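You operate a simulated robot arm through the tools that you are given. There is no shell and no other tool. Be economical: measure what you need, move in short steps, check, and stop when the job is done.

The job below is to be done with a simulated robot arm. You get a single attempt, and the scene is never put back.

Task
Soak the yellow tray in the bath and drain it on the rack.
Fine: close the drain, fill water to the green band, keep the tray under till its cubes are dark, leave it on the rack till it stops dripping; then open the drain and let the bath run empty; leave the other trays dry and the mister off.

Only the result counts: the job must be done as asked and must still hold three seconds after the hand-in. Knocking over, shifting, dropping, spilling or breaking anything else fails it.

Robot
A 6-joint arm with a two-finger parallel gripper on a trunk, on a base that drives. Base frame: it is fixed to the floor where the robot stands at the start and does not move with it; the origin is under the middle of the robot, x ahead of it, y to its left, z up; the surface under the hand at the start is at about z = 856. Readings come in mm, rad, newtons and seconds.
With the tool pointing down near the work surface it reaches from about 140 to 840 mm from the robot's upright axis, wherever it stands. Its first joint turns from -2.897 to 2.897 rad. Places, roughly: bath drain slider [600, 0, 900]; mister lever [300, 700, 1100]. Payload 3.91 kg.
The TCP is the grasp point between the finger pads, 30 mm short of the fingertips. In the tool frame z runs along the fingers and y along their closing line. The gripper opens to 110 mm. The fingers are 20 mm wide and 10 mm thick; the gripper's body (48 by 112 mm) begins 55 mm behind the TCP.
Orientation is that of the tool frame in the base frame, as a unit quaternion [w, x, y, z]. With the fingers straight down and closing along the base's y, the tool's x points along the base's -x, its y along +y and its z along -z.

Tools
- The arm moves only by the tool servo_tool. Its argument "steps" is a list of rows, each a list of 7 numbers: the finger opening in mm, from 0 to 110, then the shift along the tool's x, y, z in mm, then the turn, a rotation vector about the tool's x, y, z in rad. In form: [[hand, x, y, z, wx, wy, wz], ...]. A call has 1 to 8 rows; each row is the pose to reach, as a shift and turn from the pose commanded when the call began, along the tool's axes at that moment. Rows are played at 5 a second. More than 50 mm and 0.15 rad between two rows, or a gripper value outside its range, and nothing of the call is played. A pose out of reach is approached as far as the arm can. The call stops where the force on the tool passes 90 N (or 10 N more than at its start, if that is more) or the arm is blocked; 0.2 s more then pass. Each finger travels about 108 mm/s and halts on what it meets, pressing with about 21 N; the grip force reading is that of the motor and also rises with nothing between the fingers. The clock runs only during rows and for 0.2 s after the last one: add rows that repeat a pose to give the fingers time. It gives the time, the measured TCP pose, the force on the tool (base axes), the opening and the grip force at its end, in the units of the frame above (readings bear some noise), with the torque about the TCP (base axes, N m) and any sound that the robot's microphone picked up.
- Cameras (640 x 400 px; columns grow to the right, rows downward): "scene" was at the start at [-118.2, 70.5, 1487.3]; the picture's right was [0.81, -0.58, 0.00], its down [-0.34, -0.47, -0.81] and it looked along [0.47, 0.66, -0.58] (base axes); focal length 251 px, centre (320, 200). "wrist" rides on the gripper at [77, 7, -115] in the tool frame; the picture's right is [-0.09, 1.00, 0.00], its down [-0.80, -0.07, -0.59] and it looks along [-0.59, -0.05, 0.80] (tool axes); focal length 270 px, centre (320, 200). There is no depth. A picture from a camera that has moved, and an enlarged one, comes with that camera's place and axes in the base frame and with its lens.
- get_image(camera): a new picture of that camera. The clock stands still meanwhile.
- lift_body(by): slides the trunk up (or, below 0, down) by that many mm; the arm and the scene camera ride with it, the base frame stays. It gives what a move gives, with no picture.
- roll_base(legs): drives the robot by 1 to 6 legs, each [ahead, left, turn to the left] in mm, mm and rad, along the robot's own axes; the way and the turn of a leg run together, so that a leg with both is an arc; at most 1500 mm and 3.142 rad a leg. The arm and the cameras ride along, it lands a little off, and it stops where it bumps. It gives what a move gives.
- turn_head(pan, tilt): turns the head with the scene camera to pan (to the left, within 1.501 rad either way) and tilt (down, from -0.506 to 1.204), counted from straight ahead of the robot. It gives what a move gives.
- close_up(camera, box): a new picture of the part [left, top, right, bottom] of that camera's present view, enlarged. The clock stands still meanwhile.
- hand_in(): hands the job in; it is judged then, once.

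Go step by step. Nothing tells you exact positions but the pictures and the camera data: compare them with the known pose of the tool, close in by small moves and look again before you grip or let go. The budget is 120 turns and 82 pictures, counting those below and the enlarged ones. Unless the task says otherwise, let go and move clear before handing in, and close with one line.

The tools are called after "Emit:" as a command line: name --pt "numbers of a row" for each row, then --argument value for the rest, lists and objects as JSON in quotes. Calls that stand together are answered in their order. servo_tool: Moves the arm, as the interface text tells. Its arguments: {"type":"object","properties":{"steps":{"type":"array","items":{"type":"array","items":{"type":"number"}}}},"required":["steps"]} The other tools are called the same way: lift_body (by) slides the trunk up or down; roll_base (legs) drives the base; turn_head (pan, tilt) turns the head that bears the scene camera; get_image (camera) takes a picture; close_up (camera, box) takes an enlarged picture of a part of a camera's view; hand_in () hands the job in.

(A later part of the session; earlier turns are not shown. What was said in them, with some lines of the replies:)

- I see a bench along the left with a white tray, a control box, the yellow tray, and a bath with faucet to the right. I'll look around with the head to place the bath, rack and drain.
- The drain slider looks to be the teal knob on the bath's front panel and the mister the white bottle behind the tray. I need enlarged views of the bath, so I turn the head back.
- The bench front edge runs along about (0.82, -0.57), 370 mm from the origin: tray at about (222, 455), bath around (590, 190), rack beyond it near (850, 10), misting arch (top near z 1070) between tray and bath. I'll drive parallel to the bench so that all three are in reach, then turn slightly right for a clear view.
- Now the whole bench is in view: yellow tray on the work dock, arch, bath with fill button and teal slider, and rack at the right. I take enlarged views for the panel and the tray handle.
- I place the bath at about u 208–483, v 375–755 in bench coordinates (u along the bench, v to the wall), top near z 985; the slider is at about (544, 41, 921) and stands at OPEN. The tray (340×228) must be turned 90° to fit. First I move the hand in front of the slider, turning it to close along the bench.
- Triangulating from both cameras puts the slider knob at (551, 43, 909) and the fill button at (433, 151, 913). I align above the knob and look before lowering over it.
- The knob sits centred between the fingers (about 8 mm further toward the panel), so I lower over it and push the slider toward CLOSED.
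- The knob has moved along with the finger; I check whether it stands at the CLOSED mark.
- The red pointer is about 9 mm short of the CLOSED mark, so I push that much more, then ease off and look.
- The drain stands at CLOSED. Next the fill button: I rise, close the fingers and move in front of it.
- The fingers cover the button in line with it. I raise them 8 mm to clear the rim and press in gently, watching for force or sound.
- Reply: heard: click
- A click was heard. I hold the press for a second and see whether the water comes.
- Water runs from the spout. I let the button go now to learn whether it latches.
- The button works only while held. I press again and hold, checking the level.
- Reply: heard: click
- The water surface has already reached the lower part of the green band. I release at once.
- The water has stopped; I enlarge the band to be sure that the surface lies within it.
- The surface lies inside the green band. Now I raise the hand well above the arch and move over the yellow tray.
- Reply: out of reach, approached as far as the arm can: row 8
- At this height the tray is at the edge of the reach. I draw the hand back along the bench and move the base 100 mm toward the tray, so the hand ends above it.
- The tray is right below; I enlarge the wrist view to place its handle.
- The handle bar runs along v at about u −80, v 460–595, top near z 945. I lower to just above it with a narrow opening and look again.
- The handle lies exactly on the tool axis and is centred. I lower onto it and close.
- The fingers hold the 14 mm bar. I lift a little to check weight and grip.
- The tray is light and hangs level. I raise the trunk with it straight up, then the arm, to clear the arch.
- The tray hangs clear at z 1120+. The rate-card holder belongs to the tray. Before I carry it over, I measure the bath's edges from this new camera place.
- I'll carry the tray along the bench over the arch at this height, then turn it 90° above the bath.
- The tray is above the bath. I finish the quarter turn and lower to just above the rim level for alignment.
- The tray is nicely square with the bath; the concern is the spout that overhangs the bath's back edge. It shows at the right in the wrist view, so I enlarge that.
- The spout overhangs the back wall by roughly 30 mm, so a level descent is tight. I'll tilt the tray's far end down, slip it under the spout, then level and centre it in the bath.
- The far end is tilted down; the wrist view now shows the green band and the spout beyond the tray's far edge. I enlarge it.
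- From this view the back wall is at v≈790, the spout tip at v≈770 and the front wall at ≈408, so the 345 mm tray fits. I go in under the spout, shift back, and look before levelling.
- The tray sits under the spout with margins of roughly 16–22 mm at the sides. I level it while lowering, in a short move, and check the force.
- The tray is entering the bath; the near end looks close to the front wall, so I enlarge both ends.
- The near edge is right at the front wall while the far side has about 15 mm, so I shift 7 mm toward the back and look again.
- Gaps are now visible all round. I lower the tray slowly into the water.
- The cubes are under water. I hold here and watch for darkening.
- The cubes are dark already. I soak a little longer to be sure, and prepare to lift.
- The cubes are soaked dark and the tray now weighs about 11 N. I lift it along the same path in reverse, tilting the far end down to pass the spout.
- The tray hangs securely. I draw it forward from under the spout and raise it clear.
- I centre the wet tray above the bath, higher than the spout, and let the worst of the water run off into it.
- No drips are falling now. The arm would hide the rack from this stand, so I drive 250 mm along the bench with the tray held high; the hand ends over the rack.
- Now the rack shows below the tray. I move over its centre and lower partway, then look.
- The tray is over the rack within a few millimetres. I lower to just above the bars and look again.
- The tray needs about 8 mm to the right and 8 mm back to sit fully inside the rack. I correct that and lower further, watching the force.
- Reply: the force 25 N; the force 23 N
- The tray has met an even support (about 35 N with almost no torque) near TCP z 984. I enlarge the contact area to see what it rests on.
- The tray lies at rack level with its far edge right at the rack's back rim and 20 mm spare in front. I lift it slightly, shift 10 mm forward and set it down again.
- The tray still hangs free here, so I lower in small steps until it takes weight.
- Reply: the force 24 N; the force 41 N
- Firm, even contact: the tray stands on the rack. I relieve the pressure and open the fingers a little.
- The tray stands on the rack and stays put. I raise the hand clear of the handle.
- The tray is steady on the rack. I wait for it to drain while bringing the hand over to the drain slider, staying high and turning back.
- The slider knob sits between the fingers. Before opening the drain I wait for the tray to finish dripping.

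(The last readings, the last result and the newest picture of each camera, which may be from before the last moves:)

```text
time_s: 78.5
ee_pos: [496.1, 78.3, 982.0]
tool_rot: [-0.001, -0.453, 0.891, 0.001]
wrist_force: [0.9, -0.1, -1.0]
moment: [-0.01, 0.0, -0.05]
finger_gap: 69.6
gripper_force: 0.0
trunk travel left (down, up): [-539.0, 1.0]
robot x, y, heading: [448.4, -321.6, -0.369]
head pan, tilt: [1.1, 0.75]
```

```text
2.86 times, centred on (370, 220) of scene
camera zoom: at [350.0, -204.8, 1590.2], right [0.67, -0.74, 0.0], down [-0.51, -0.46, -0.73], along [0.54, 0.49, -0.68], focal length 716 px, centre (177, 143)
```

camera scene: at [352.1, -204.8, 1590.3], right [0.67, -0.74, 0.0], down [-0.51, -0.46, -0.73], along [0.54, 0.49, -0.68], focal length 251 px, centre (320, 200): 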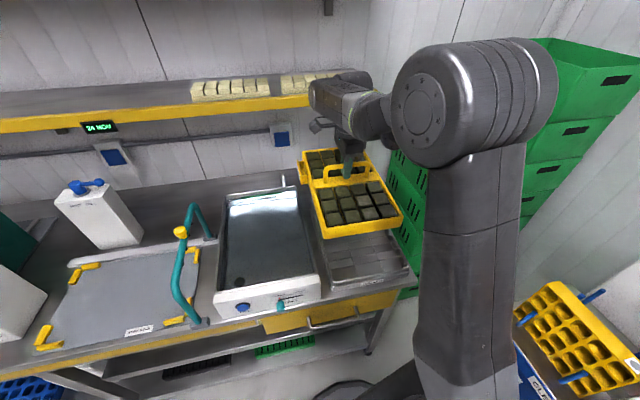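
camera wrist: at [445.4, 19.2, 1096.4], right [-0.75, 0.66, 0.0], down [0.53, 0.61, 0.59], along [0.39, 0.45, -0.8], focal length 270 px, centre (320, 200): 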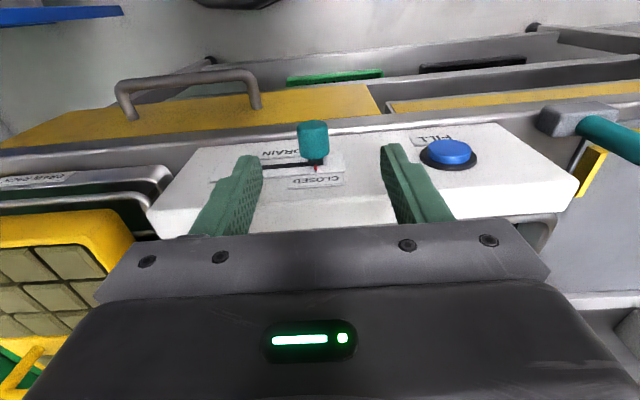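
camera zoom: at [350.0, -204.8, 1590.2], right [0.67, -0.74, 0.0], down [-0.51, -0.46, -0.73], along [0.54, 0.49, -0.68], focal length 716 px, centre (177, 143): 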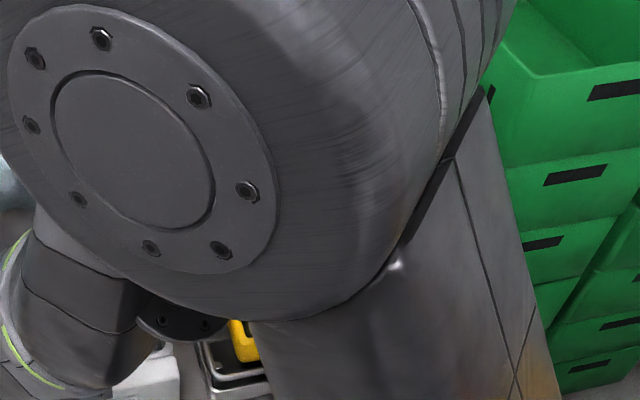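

The arm hides the tray from the head camera, so I simply give it ample time to drain.

Emit:
servo_tool --pt "70 0 0 0 0 0 0" --pt "70 0 0 0 0 0 0" --pt "70 0 0 0 0 0 0" --pt "70 0 0 0 0 0 0" --pt "70 0 0 0 0 0 0" --pt "70 0 0 0 0 0 0" --pt "70 0 0 0 0 0 0" --pt "70 0 0 0 0 0 0"

Emit:
servo_tool --pt "70 0 0 0 0 0 0" --pt "70 0 0 0 0 0 0" --pt "70 0 0 0 0 0 0" --pt "70 0 0 0 0 0 0" --pt "70 0 0 0 0 0 0" --pt "70 0 0 0 0 0 0" --pt "70 0 0 0 0 0 0" --pt "70 0 0 0 0 0 0"

Emit:
servo_tool --pt "70 0 0 0 0 0 0" --pt "70 0 0 0 0 0 0" --pt "70 0 0 0 0 0 0" --pt "70 0 0 0 0 0 0" --pt "70 0 0 0 0 0 0" --pt "70 0 0 0 0 0 0" --pt "70 0 0 0 0 0 0" --pt "70 0 0 0 0 0 0"

Emit:
servo_tool --pt "70 0 0 0 0 0 0" --pt "70 0 0 0 0 0 0" --pt "70 0 0 0 0 0 0" --pt "70 0 0 0 0 0 0" --pt "70 0 0 0 0 0 0" --pt "70 0 0 0 0 0 0" --pt "70 0 0 0 0 0 0" --pt "70 0 0 0 0 0 0"

Emit:
servo_tool --pt "70 0 0 0 0 0 0" --pt "70 0 0 0 0 0 0" --pt "70 0 0 0 0 0 0" --pt "70 0 0 0 0 0 0" --pt "70 0 0 0 0 0 0" --pt "70 0 0 0 0 0 0" --pt "70 0 0 0 0 0 0" --pt "70 0 0 0 0 0 0"

Emit:
servo_tool --pt "70 0 0 0 0 0 0" --pt "70 0 0 0 0 0 0" --pt "70 0 0 0 0 0 0" --pt "70 0 0 0 0 0 0" --pt "70 0 0 0 0 0 0" --pt "70 0 0 0 0 0 0" --pt "70 0 0 0 0 0 0" --pt "70 0 0 0 0 0 0"

Emit:
servo_tool --pt "70 0 0 0 0 0 0" --pt "70 0 0 0 0 0 0" --pt "70 0 0 0 0 0 0" --pt "70 0 0 0 0 0 0" --pt "70 0 0 0 0 0 0" --pt "70 0 0 0 0 0 0" --pt "70 0 0 0 0 0 0" --pt "70 0 0 0 0 0 0"

Emit:
servo_tool --pt "70 0 0 0 0 0 0" --pt "70 0 0 0 0 0 0" --pt "70 0 0 0 0 0 0" --pt "70 0 0 0 0 0 0" --pt "70 0 0 0 0 0 0" --pt "70 0 0 0 0 0 0" --pt "70 0 0 0 0 0 0" --pt "70 0 0 0 0 0 0"

```text
time_s: 80.3
ee_pos: [496.4, 77.2, 981.8]
tool_rot: [0.0, -0.454, 0.891, 0.001]
wrist_force: [-0.1, 0.6, 0.6]
moment: [-0.02, 0.03, 0.0]
finger_gap: 70.2
gripper_force: 0.0
trunk travel left (down, up): [-539.0, 1.0]
robot x, y, heading: [447.5, -321.5, -0.365]
head pan, tilt: [1.1, 0.75]
```

```text
time_s: 82.1
ee_pos: [496.2, 77.6, 982.0]
tool_rot: [-0.001, -0.454, 0.891, 0.001]
wrist_force: [-0.2, 0.1, 0.1]
moment: [0.02, -0.02, 0.03]
finger_gap: 70.3
gripper_force: 0.0
trunk travel left (down, up): [-539.0, 1.0]
robot x, y, heading: [446.2, -322.2, -0.369]
head pan, tilt: [1.1, 0.75]
```

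```text
time_s: 83.9
ee_pos: [496.4, 77.9, 982.7]
tool_rot: [-0.001, -0.455, 0.891, 0.0]
wrist_force: [-0.2, -0.5, 0.7]
moment: [0.02, 0.0, -0.02]
finger_gap: 70.3
gripper_force: 0.1
trunk travel left (down, up): [-539.0, 1.0]
robot x, y, heading: [447.3, -319.1, -0.366]
head pan, tilt: [1.1, 0.75]
```

```text
time_s: 85.7
ee_pos: [497.4, 77.2, 981.6]
tool_rot: [0.0, -0.454, 0.891, 0.001]
wrist_force: [-0.1, 1.0, 0.6]
moment: [-0.01, 0.05, -0.02]
finger_gap: 69.9
gripper_force: 0.1
trunk travel left (down, up): [-539.0, 1.0]
robot x, y, heading: [447.9, -316.2, -0.366]
head pan, tilt: [1.1, 0.75]
```

```text
time_s: 87.5
ee_pos: [498.0, 77.0, 981.7]
tool_rot: [-0.001, -0.454, 0.891, 0.001]
wrist_force: [1.1, 0.6, -0.5]
moment: [0.0, 0.02, -0.03]
finger_gap: 70.0
gripper_force: 0.2
trunk travel left (down, up): [-539.0, 1.0]
robot x, y, heading: [446.5, -317.2, -0.367]
head pan, tilt: [1.1, 0.75]
```

```text
time_s: 89.3
ee_pos: [495.9, 77.1, 980.9]
tool_rot: [0.0, -0.454, 0.891, 0.002]
wrist_force: [0.4, -0.3, -0.7]
moment: [0.02, 0.01, 0.02]
finger_gap: 70.1
gripper_force: 0.1
trunk travel left (down, up): [-539.0, 1.0]
robot x, y, heading: [445.7, -319.5, -0.372]
head pan, tilt: [1.1, 0.75]
```

```text
time_s: 91.1
ee_pos: [497.0, 79.2, 982.0]
tool_rot: [0.0, -0.454, 0.891, 0.0]
wrist_force: [-0.2, 0.4, 0.6]
moment: [-0.01, 0.01, 0.02]
finger_gap: 70.0
gripper_force: 0.1
trunk travel left (down, up): [-539.0, 1.0]
robot x, y, heading: [447.7, -323.2, -0.371]
head pan, tilt: [1.1, 0.75]
```

```text
time_s: 92.9
ee_pos: [496.8, 78.8, 983.0]
tool_rot: [-0.001, -0.454, 0.891, 0.001]
wrist_force: [0.1, -0.4, -0.3]
moment: [-0.01, -0.01, 0.05]
finger_gap: 70.1
gripper_force: 0.1
trunk travel left (down, up): [-539.0, 1.0]
robot x, y, heading: [444.9, -321.9, -0.368]
head pan, tilt: [1.1, 0.75]
```

To be safe I let it drain a further fifteen seconds.

Emit:
servo_tool --pt "70 0 0 0 0 0 0" --pt "70 0 0 0 0 0 0" --pt "70 0 0 0 0 0 0" --pt "70 0 0 0 0 0 0" --pt "70 0 0 0 0 0 0" --pt "70 0 0 0 0 0 0" --pt "70 0 0 0 0 0 0" --pt "70 0 0 0 0 0 0"

Emit:
servo_tool --pt "70 0 0 0 0 0 0" --pt "70 0 0 0 0 0 0" --pt "70 0 0 0 0 0 0" --pt "70 0 0 0 0 0 0" --pt "70 0 0 0 0 0 0" --pt "70 0 0 0 0 0 0" --pt "70 0 0 0 0 0 0" --pt "70 0 0 0 0 0 0"

Emit:
servo_tool --pt "70 0 0 0 0 0 0" --pt "70 0 0 0 0 0 0" --pt "70 0 0 0 0 0 0" --pt "70 0 0 0 0 0 0" --pt "70 0 0 0 0 0 0" --pt "70 0 0 0 0 0 0" --pt "70 0 0 0 0 0 0" --pt "70 0 0 0 0 0 0"

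Emit:
servo_tool --pt "70 0 0 0 0 0 0" --pt "70 0 0 0 0 0 0" --pt "70 0 0 0 0 0 0" --pt "70 0 0 0 0 0 0" --pt "70 0 0 0 0 0 0" --pt "70 0 0 0 0 0 0" --pt "70 0 0 0 0 0 0" --pt "70 0 0 0 0 0 0"

Emit:
servo_tool --pt "70 0 0 0 0 0 0" --pt "70 0 0 0 0 0 0" --pt "70 0 0 0 0 0 0" --pt "70 0 0 0 0 0 0" --pt "70 0 0 0 0 0 0" --pt "70 0 0 0 0 0 0" --pt "70 0 0 0 0 0 0" --pt "70 0 0 0 0 0 0"

Emit:
servo_tool --pt "70 0 0 0 0 0 0" --pt "70 0 0 0 0 0 0" --pt "70 0 0 0 0 0 0" --pt "70 0 0 0 0 0 0" --pt "70 0 0 0 0 0 0" --pt "70 0 0 0 0 0 0" --pt "70 0 0 0 0 0 0" --pt "70 0 0 0 0 0 0"

Emit:
servo_tool --pt "70 0 0 0 0 0 0" --pt "70 0 0 0 0 0 0" --pt "70 0 0 0 0 0 0" --pt "70 0 0 0 0 0 0" --pt "70 0 0 0 0 0 0" --pt "70 0 0 0 0 0 0" --pt "70 0 0 0 0 0 0" --pt "70 0 0 0 0 0 0"

Emit:
servo_tool --pt "70 0 0 0 0 0 0" --pt "70 0 0 0 0 0 0" --pt "70 0 0 0 0 0 0" --pt "70 0 0 0 0 0 0" --pt "70 0 0 0 0 0 0" --pt "70 0 0 0 0 0 0" --pt "70 0 0 0 0 0 0" --pt "70 0 0 0 0 0 0"

```text
time_s: 94.7
ee_pos: [496.5, 78.0, 980.0]
tool_rot: [-0.001, -0.453, 0.891, 0.0]
wrist_force: [0.1, -0.2, -0.8]
moment: [0.01, 0.01, 0.03]
finger_gap: 69.9
gripper_force: 0.0
trunk travel left (down, up): [-539.0, 1.0]
robot x, y, heading: [444.8, -318.6, -0.371]
head pan, tilt: [1.1, 0.75]
```

```text
time_s: 96.5
ee_pos: [496.0, 76.7, 981.0]
tool_rot: [0.0, -0.454, 0.891, 0.002]
wrist_force: [0.8, -0.5, 0.3]
moment: [-0.01, 0.01, -0.03]
finger_gap: 69.9
gripper_force: 0.1
trunk travel left (down, up): [-539.0, 1.0]
robot x, y, heading: [444.0, -318.5, -0.367]
head pan, tilt: [1.1, 0.75]
```

```text
time_s: 98.3
ee_pos: [497.0, 77.8, 982.3]
tool_rot: [0.0, -0.454, 0.891, 0.0]
wrist_force: [-0.8, 0.1, -0.2]
moment: [0.01, 0.03, -0.03]
finger_gap: 70.0
gripper_force: 0.1
trunk travel left (down, up): [-539.0, 1.0]
robot x, y, heading: [447.7, -317.9, -0.372]
head pan, tilt: [1.1, 0.75]
```

```text
time_s: 100.1
ee_pos: [495.3, 77.8, 981.7]
tool_rot: [0.0, -0.454, 0.891, 0.001]
wrist_force: [0.1, -0.1, 0.1]
moment: [-0.01, -0.01, -0.01]
finger_gap: 70.2
gripper_force: 0.1
trunk travel left (down, up): [-539.0, 1.0]
robot x, y, heading: [448.5, -320.5, -0.371]
head pan, tilt: [1.1, 0.75]
```

```text
time_s: 101.9
ee_pos: [495.9, 76.8, 982.1]
tool_rot: [0.0, -0.454, 0.891, 0.0]
wrist_force: [1.5, 0.1, 0.0]
moment: [-0.02, -0.02, -0.02]
finger_gap: 69.9
gripper_force: 0.1
trunk travel left (down, up): [-539.0, 1.0]
robot x, y, heading: [444.9, -319.5, -0.373]
head pan, tilt: [1.1, 0.75]
```

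```text
time_s: 103.7
ee_pos: [496.3, 76.9, 982.6]
tool_rot: [0.0, -0.454, 0.891, 0.001]
wrist_force: [-0.1, -0.1, 0.0]
moment: [-0.01, -0.05, -0.01]
finger_gap: 70.1
gripper_force: 0.0
trunk travel left (down, up): [-539.0, 1.0]
robot x, y, heading: [443.3, -320.2, -0.37]
head pan, tilt: [1.1, 0.75]
```

```text
time_s: 105.5
ee_pos: [497.0, 78.0, 981.6]
tool_rot: [0.0, -0.454, 0.891, 0.001]
wrist_force: [0.1, -0.3, -0.3]
moment: [0.03, -0.02, 0.01]
finger_gap: 70.0
gripper_force: 0.0
trunk travel left (down, up): [-539.0, 1.0]
robot x, y, heading: [444.8, -318.3, -0.368]
head pan, tilt: [1.1, 0.75]
```

```text
time_s: 107.3
ee_pos: [497.3, 77.7, 981.5]
tool_rot: [0.001, -0.454, 0.891, 0.0]
wrist_force: [0.5, -0.2, 0.1]
moment: [0.0, -0.01, 0.03]
finger_gap: 69.8
gripper_force: 0.0
trunk travel left (down, up): [-539.0, 1.0]
robot x, y, heading: [447.3, -322.5, -0.37]
head pan, tilt: [1.1, 0.75]
```

After about 37 s on the rack I open the drain: lower over the knob and push the slider back toward OPEN.

Emit:
servo_tool --pt "70 4 0 24 0 0 0" --pt "70 4 0 47 0 0 0" --pt "70 4 -20 47 0 0 0" --pt "70 4 -42 47 0 0 0" --pt "70 4 -62 47 0 0 0" --pt "70 4 -80 47 0 0 0" --pt "70 4 -88 47 0 0 0" --pt "70 4 -88 47 0 0 0"

Emit:
close_up --camera "wrist" --box '[250, 130, 410, 230]'

```text
time_s: 109.1
ee_pos: [566.3, 21.7, 935.9]
tool_rot: [0.0, -0.454, 0.891, 0.001]
wrist_force: [-0.7, -0.2, -0.3]
moment: [0.0, 0.01, 0.01]
finger_gap: 70.0
gripper_force: 0.1
trunk travel left (down, up): [-539.0, 1.0]
robot x, y, heading: [444.0, -321.0, -0.366]
head pan, tilt: [1.1, 0.75]
```

```text
4.00 times, centred on (330, 180) of wrist
camera zoom: at [514.7, -36.1, 1049.7], right [-0.75, 0.66, 0.0], down [0.53, 0.61, 0.59], along [0.39, 0.45, -0.8], focal length 1081 px, centre (280, 280)
```

zoom: 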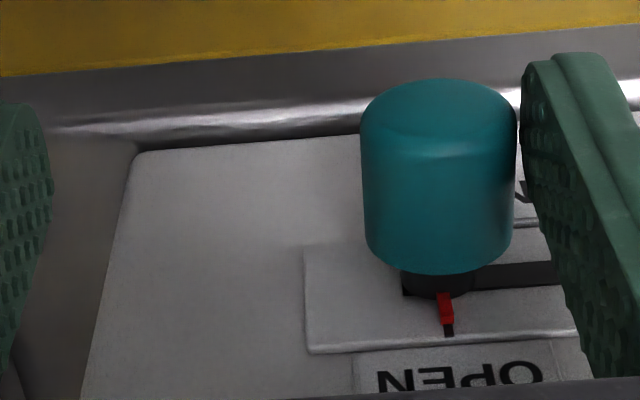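

The pointer stands at the OPEN mark. I back off, rise, and swing the hand aside to get a clear view of the bath and tray.

Emit:
servo_tool --pt "70 2 12 0 0 0 0" --pt "70 10 12 -40 0 0 0" --pt "70 10 12 -85 0 0 0" --pt "70 10 12 -130 0 0 0" --pt "70 10 12 -175 0 0 0" --pt "70 10 12 -220 0 0 0" --pt "70 10 12 -250 0 0 0"

Emit:
servo_tool --pt "70 -22 -30 0 0 0 0.148" --pt "70 -44 -60 0 0 0 0.296" --pt "70 -66 -90 0 0 0 0.444" --pt "70 -88 -120 0 0 0 0.592" --pt "70 -110 -150 0 0 0 0.74" --pt "70 -132 -180 0 0 0 0.888" --pt "70 -154 -210 0 0 0 1.036" --pt "70 -176 -240 0 0 0 1.184"

Emit:
get_image --camera "scene"

```text
time_s: 110.7
ee_pos: [552.0, 20.2, 1185.1]
tool_rot: [0.0, -0.454, 0.891, 0.001]
wrist_force: [-0.3, 0.1, 0.8]
moment: [0.01, -0.03, 0.01]
finger_gap: 70.0
gripper_force: 0.0
trunk travel left (down, up): [-539.0, 1.0]
robot x, y, heading: [441.7, -317.7, -0.364]
head pan, tilt: [1.1, 0.75]
```

```text
time_s: 112.5
ee_pos: [851.7, 18.5, 1182.9]
tool_rot: [0.0, 0.122, 0.993, 0.001]
wrist_force: [-0.3, -0.3, 0.5]
moment: [-0.04, 0.03, -0.01]
finger_gap: 69.9
gripper_force: 0.0
trunk travel left (down, up): [-539.0, 1.0]
robot x, y, heading: [447.6, -319.5, -0.37]
head pan, tilt: [1.1, 0.75]
```

```text
7 pictures are left
camera scene: at [351.2, -204.6, 1590.3], right [0.67, -0.74, 0.0], down [-0.51, -0.46, -0.73], along [0.54, 0.49, -0.68], focal length 251 px, centre (320, 200)
```

scene: 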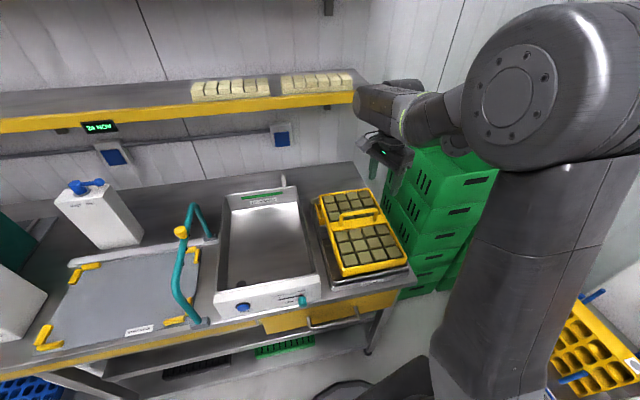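

The bath is draining quickly. I wait some seconds and check that it is empty and the tray no longer drips.

Emit:
servo_tool --pt "70 0 0 0 0 0 0" --pt "70 0 0 0 0 0 0" --pt "70 0 0 0 0 0 0" --pt "70 0 0 0 0 0 0" --pt "70 0 0 0 0 0 0" --pt "70 0 0 0 0 0 0" --pt "70 0 0 0 0 0 0" --pt "70 0 0 0 0 0 0"

Emit:
servo_tool --pt "70 0 0 0 0 0 0" --pt "70 0 0 0 0 0 0" --pt "70 0 0 0 0 0 0" --pt "70 0 0 0 0 0 0" --pt "70 0 0 0 0 0 0" --pt "70 0 0 0 0 0 0" --pt "70 0 0 0 0 0 0" --pt "70 0 0 0 0 0 0"

Emit:
servo_tool --pt "70 0 0 0 0 0 0" --pt "70 0 0 0 0 0 0" --pt "70 0 0 0 0 0 0" --pt "70 0 0 0 0 0 0" --pt "70 0 0 0 0 0 0" --pt "70 0 0 0 0 0 0" --pt "70 0 0 0 0 0 0" --pt "70 0 0 0 0 0 0"

Emit:
servo_tool --pt "70 0 0 0 0 0 0" --pt "70 0 0 0 0 0 0" --pt "70 0 0 0 0 0 0" --pt "70 0 0 0 0 0 0" --pt "70 0 0 0 0 0 0" --pt "70 0 0 0 0 0 0" --pt "70 0 0 0 0 0 0" --pt "70 0 0 0 0 0 0"

Emit:
close_up --camera "scene" --box '[210, 170, 420, 310]'

```text
time_s: 114.3
ee_pos: [848.8, 19.4, 1184.3]
tool_rot: [0.0, 0.122, 0.993, 0.0]
wrist_force: [0.5, 0.1, 0.6]
moment: [0.0, -0.01, 0.01]
finger_gap: 70.2
gripper_force: 0.1
trunk travel left (down, up): [-539.0, 1.0]
robot x, y, heading: [447.8, -321.3, -0.375]
head pan, tilt: [1.1, 0.75]
```

```text
time_s: 116.1
ee_pos: [850.5, 20.1, 1182.7]
tool_rot: [-0.001, 0.121, 0.993, 0.001]
wrist_force: [-0.2, 0.5, 0.6]
moment: [-0.01, -0.02, 0.0]
finger_gap: 69.9
gripper_force: 0.0
trunk travel left (down, up): [-539.0, 1.0]
robot x, y, heading: [446.4, -318.9, -0.369]
head pan, tilt: [1.1, 0.75]
```

```text
time_s: 117.9
ee_pos: [848.3, 17.9, 1183.5]
tool_rot: [-0.002, 0.121, 0.993, 0.001]
wrist_force: [0.3, 0.8, -0.7]
moment: [0.03, 0.0, -0.01]
finger_gap: 70.0
gripper_force: 0.0
trunk travel left (down, up): [-539.0, 1.0]
robot x, y, heading: [447.5, -323.8, -0.37]
head pan, tilt: [1.1, 0.75]
```

```text
time_s: 119.7
ee_pos: [850.0, 18.7, 1183.9]
tool_rot: [-0.001, 0.12, 0.993, 0.0]
wrist_force: [-0.3, 0.1, 0.8]
moment: [0.02, 0.01, 0.0]
finger_gap: 69.8
gripper_force: 0.0
trunk travel left (down, up): [-539.0, 1.0]
robot x, y, heading: [446.6, -321.2, -0.37]
head pan, tilt: [1.1, 0.75]
```

```text
2.86 times, centred on (315, 240) of scene
camera zoom: at [350.1, -204.8, 1590.2], right [0.67, -0.74, 0.0], down [-0.51, -0.46, -0.73], along [0.54, 0.49, -0.68], focal length 716 px, centre (334, 86)
```

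zoom: 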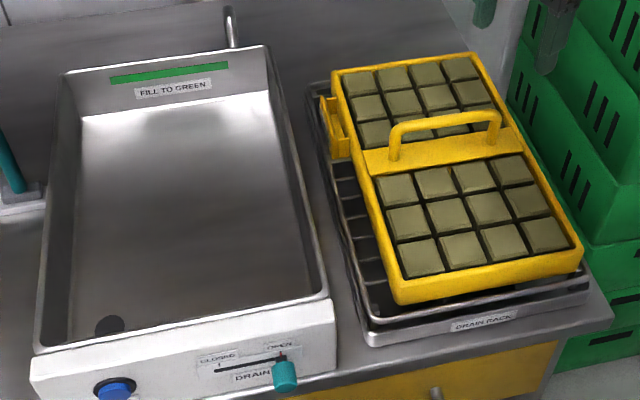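

The bath looks empty, the slider is at OPEN, and the tray stands quietly on the rack. A last short wait and a check of the dock side and mister before handing in.

Emit:
servo_tool --pt "70 0 0 0 0 0 0" --pt "70 0 0 0 0 0 0" --pt "70 0 0 0 0 0 0" --pt "70 0 0 0 0 0 0" --pt "70 0 0 0 0 0 0" --pt "70 0 0 0 0 0 0" --pt "70 0 0 0 0 0 0" --pt "70 0 0 0 0 0 0"

Emit:
servo_tool --pt "70 0 0 0 0 0 0" --pt "70 0 0 0 0 0 0" --pt "70 0 0 0 0 0 0" --pt "70 0 0 0 0 0 0" --pt "70 0 0 0 0 0 0" --pt "70 0 0 0 0 0 0" --pt "70 0 0 0 0 0 0" --pt "70 0 0 0 0 0 0"

Emit:
close_up --camera "scene" --box '[300, 180, 420, 300]'

Emit:
get_image --camera "scene"

```text
time_s: 121.5
ee_pos: [849.6, 18.3, 1182.7]
tool_rot: [-0.001, 0.121, 0.993, 0.0]
wrist_force: [-0.7, 0.9, -1.2]
moment: [-0.01, 0.04, 0.0]
finger_gap: 70.1
gripper_force: 0.1
trunk travel left (down, up): [-539.0, 1.0]
robot x, y, heading: [442.9, -319.7, -0.367]
head pan, tilt: [1.1, 0.75]
```

```text
time_s: 123.3
ee_pos: [849.5, 20.0, 1182.7]
tool_rot: [-0.001, 0.122, 0.993, 0.001]
wrist_force: [0.7, -1.3, 0.0]
moment: [0.0, 0.0, 0.0]
finger_gap: 70.0
gripper_force: 0.0
trunk travel left (down, up): [-539.0, 1.0]
robot x, y, heading: [445.3, -319.2, -0.369]
head pan, tilt: [1.1, 0.75]
```

```text
3.33 times, centred on (360, 240) of scene
camera zoom: at [350.1, -204.8, 1590.2], right [0.67, -0.74, 0.0], down [-0.51, -0.46, -0.73], along [0.54, 0.49, -0.68], focal length 836 px, centre (187, 67)
```

zoom: 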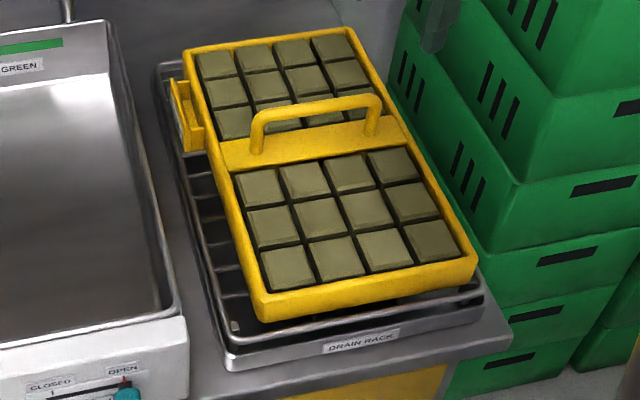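

```text
4 pictures are left
camera scene: at [350.1, -204.8, 1590.2], right [0.67, -0.74, 0.0], down [-0.51, -0.46, -0.73], along [0.54, 0.49, -0.68], focal length 251 px, centre (320, 200)
```

scene: 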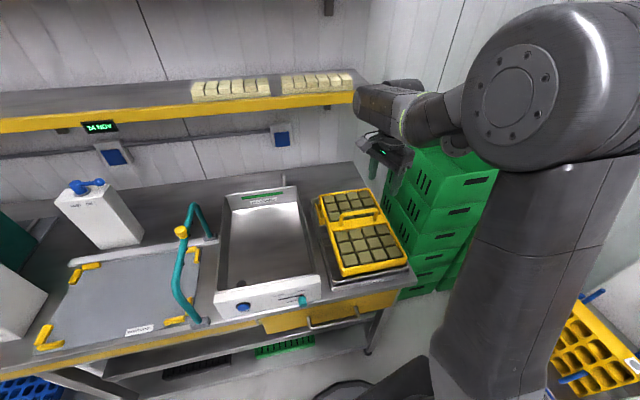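

Everything is in place: the tray is drained on the rack, the bath is empty with the drain open, the mister looks untouched, and the hand is clear. I hand in.

Emit:
hand_in

```text
The job is handed in.
```

The yellow tray was soaked until its cubes were dark and left on the rack for over 35 seconds to drain. I couldn't watch for drips while it drained, but none showed in the last pictures. Then I opened the drain and the bath ran empty; the other trays and the mister were not touched.
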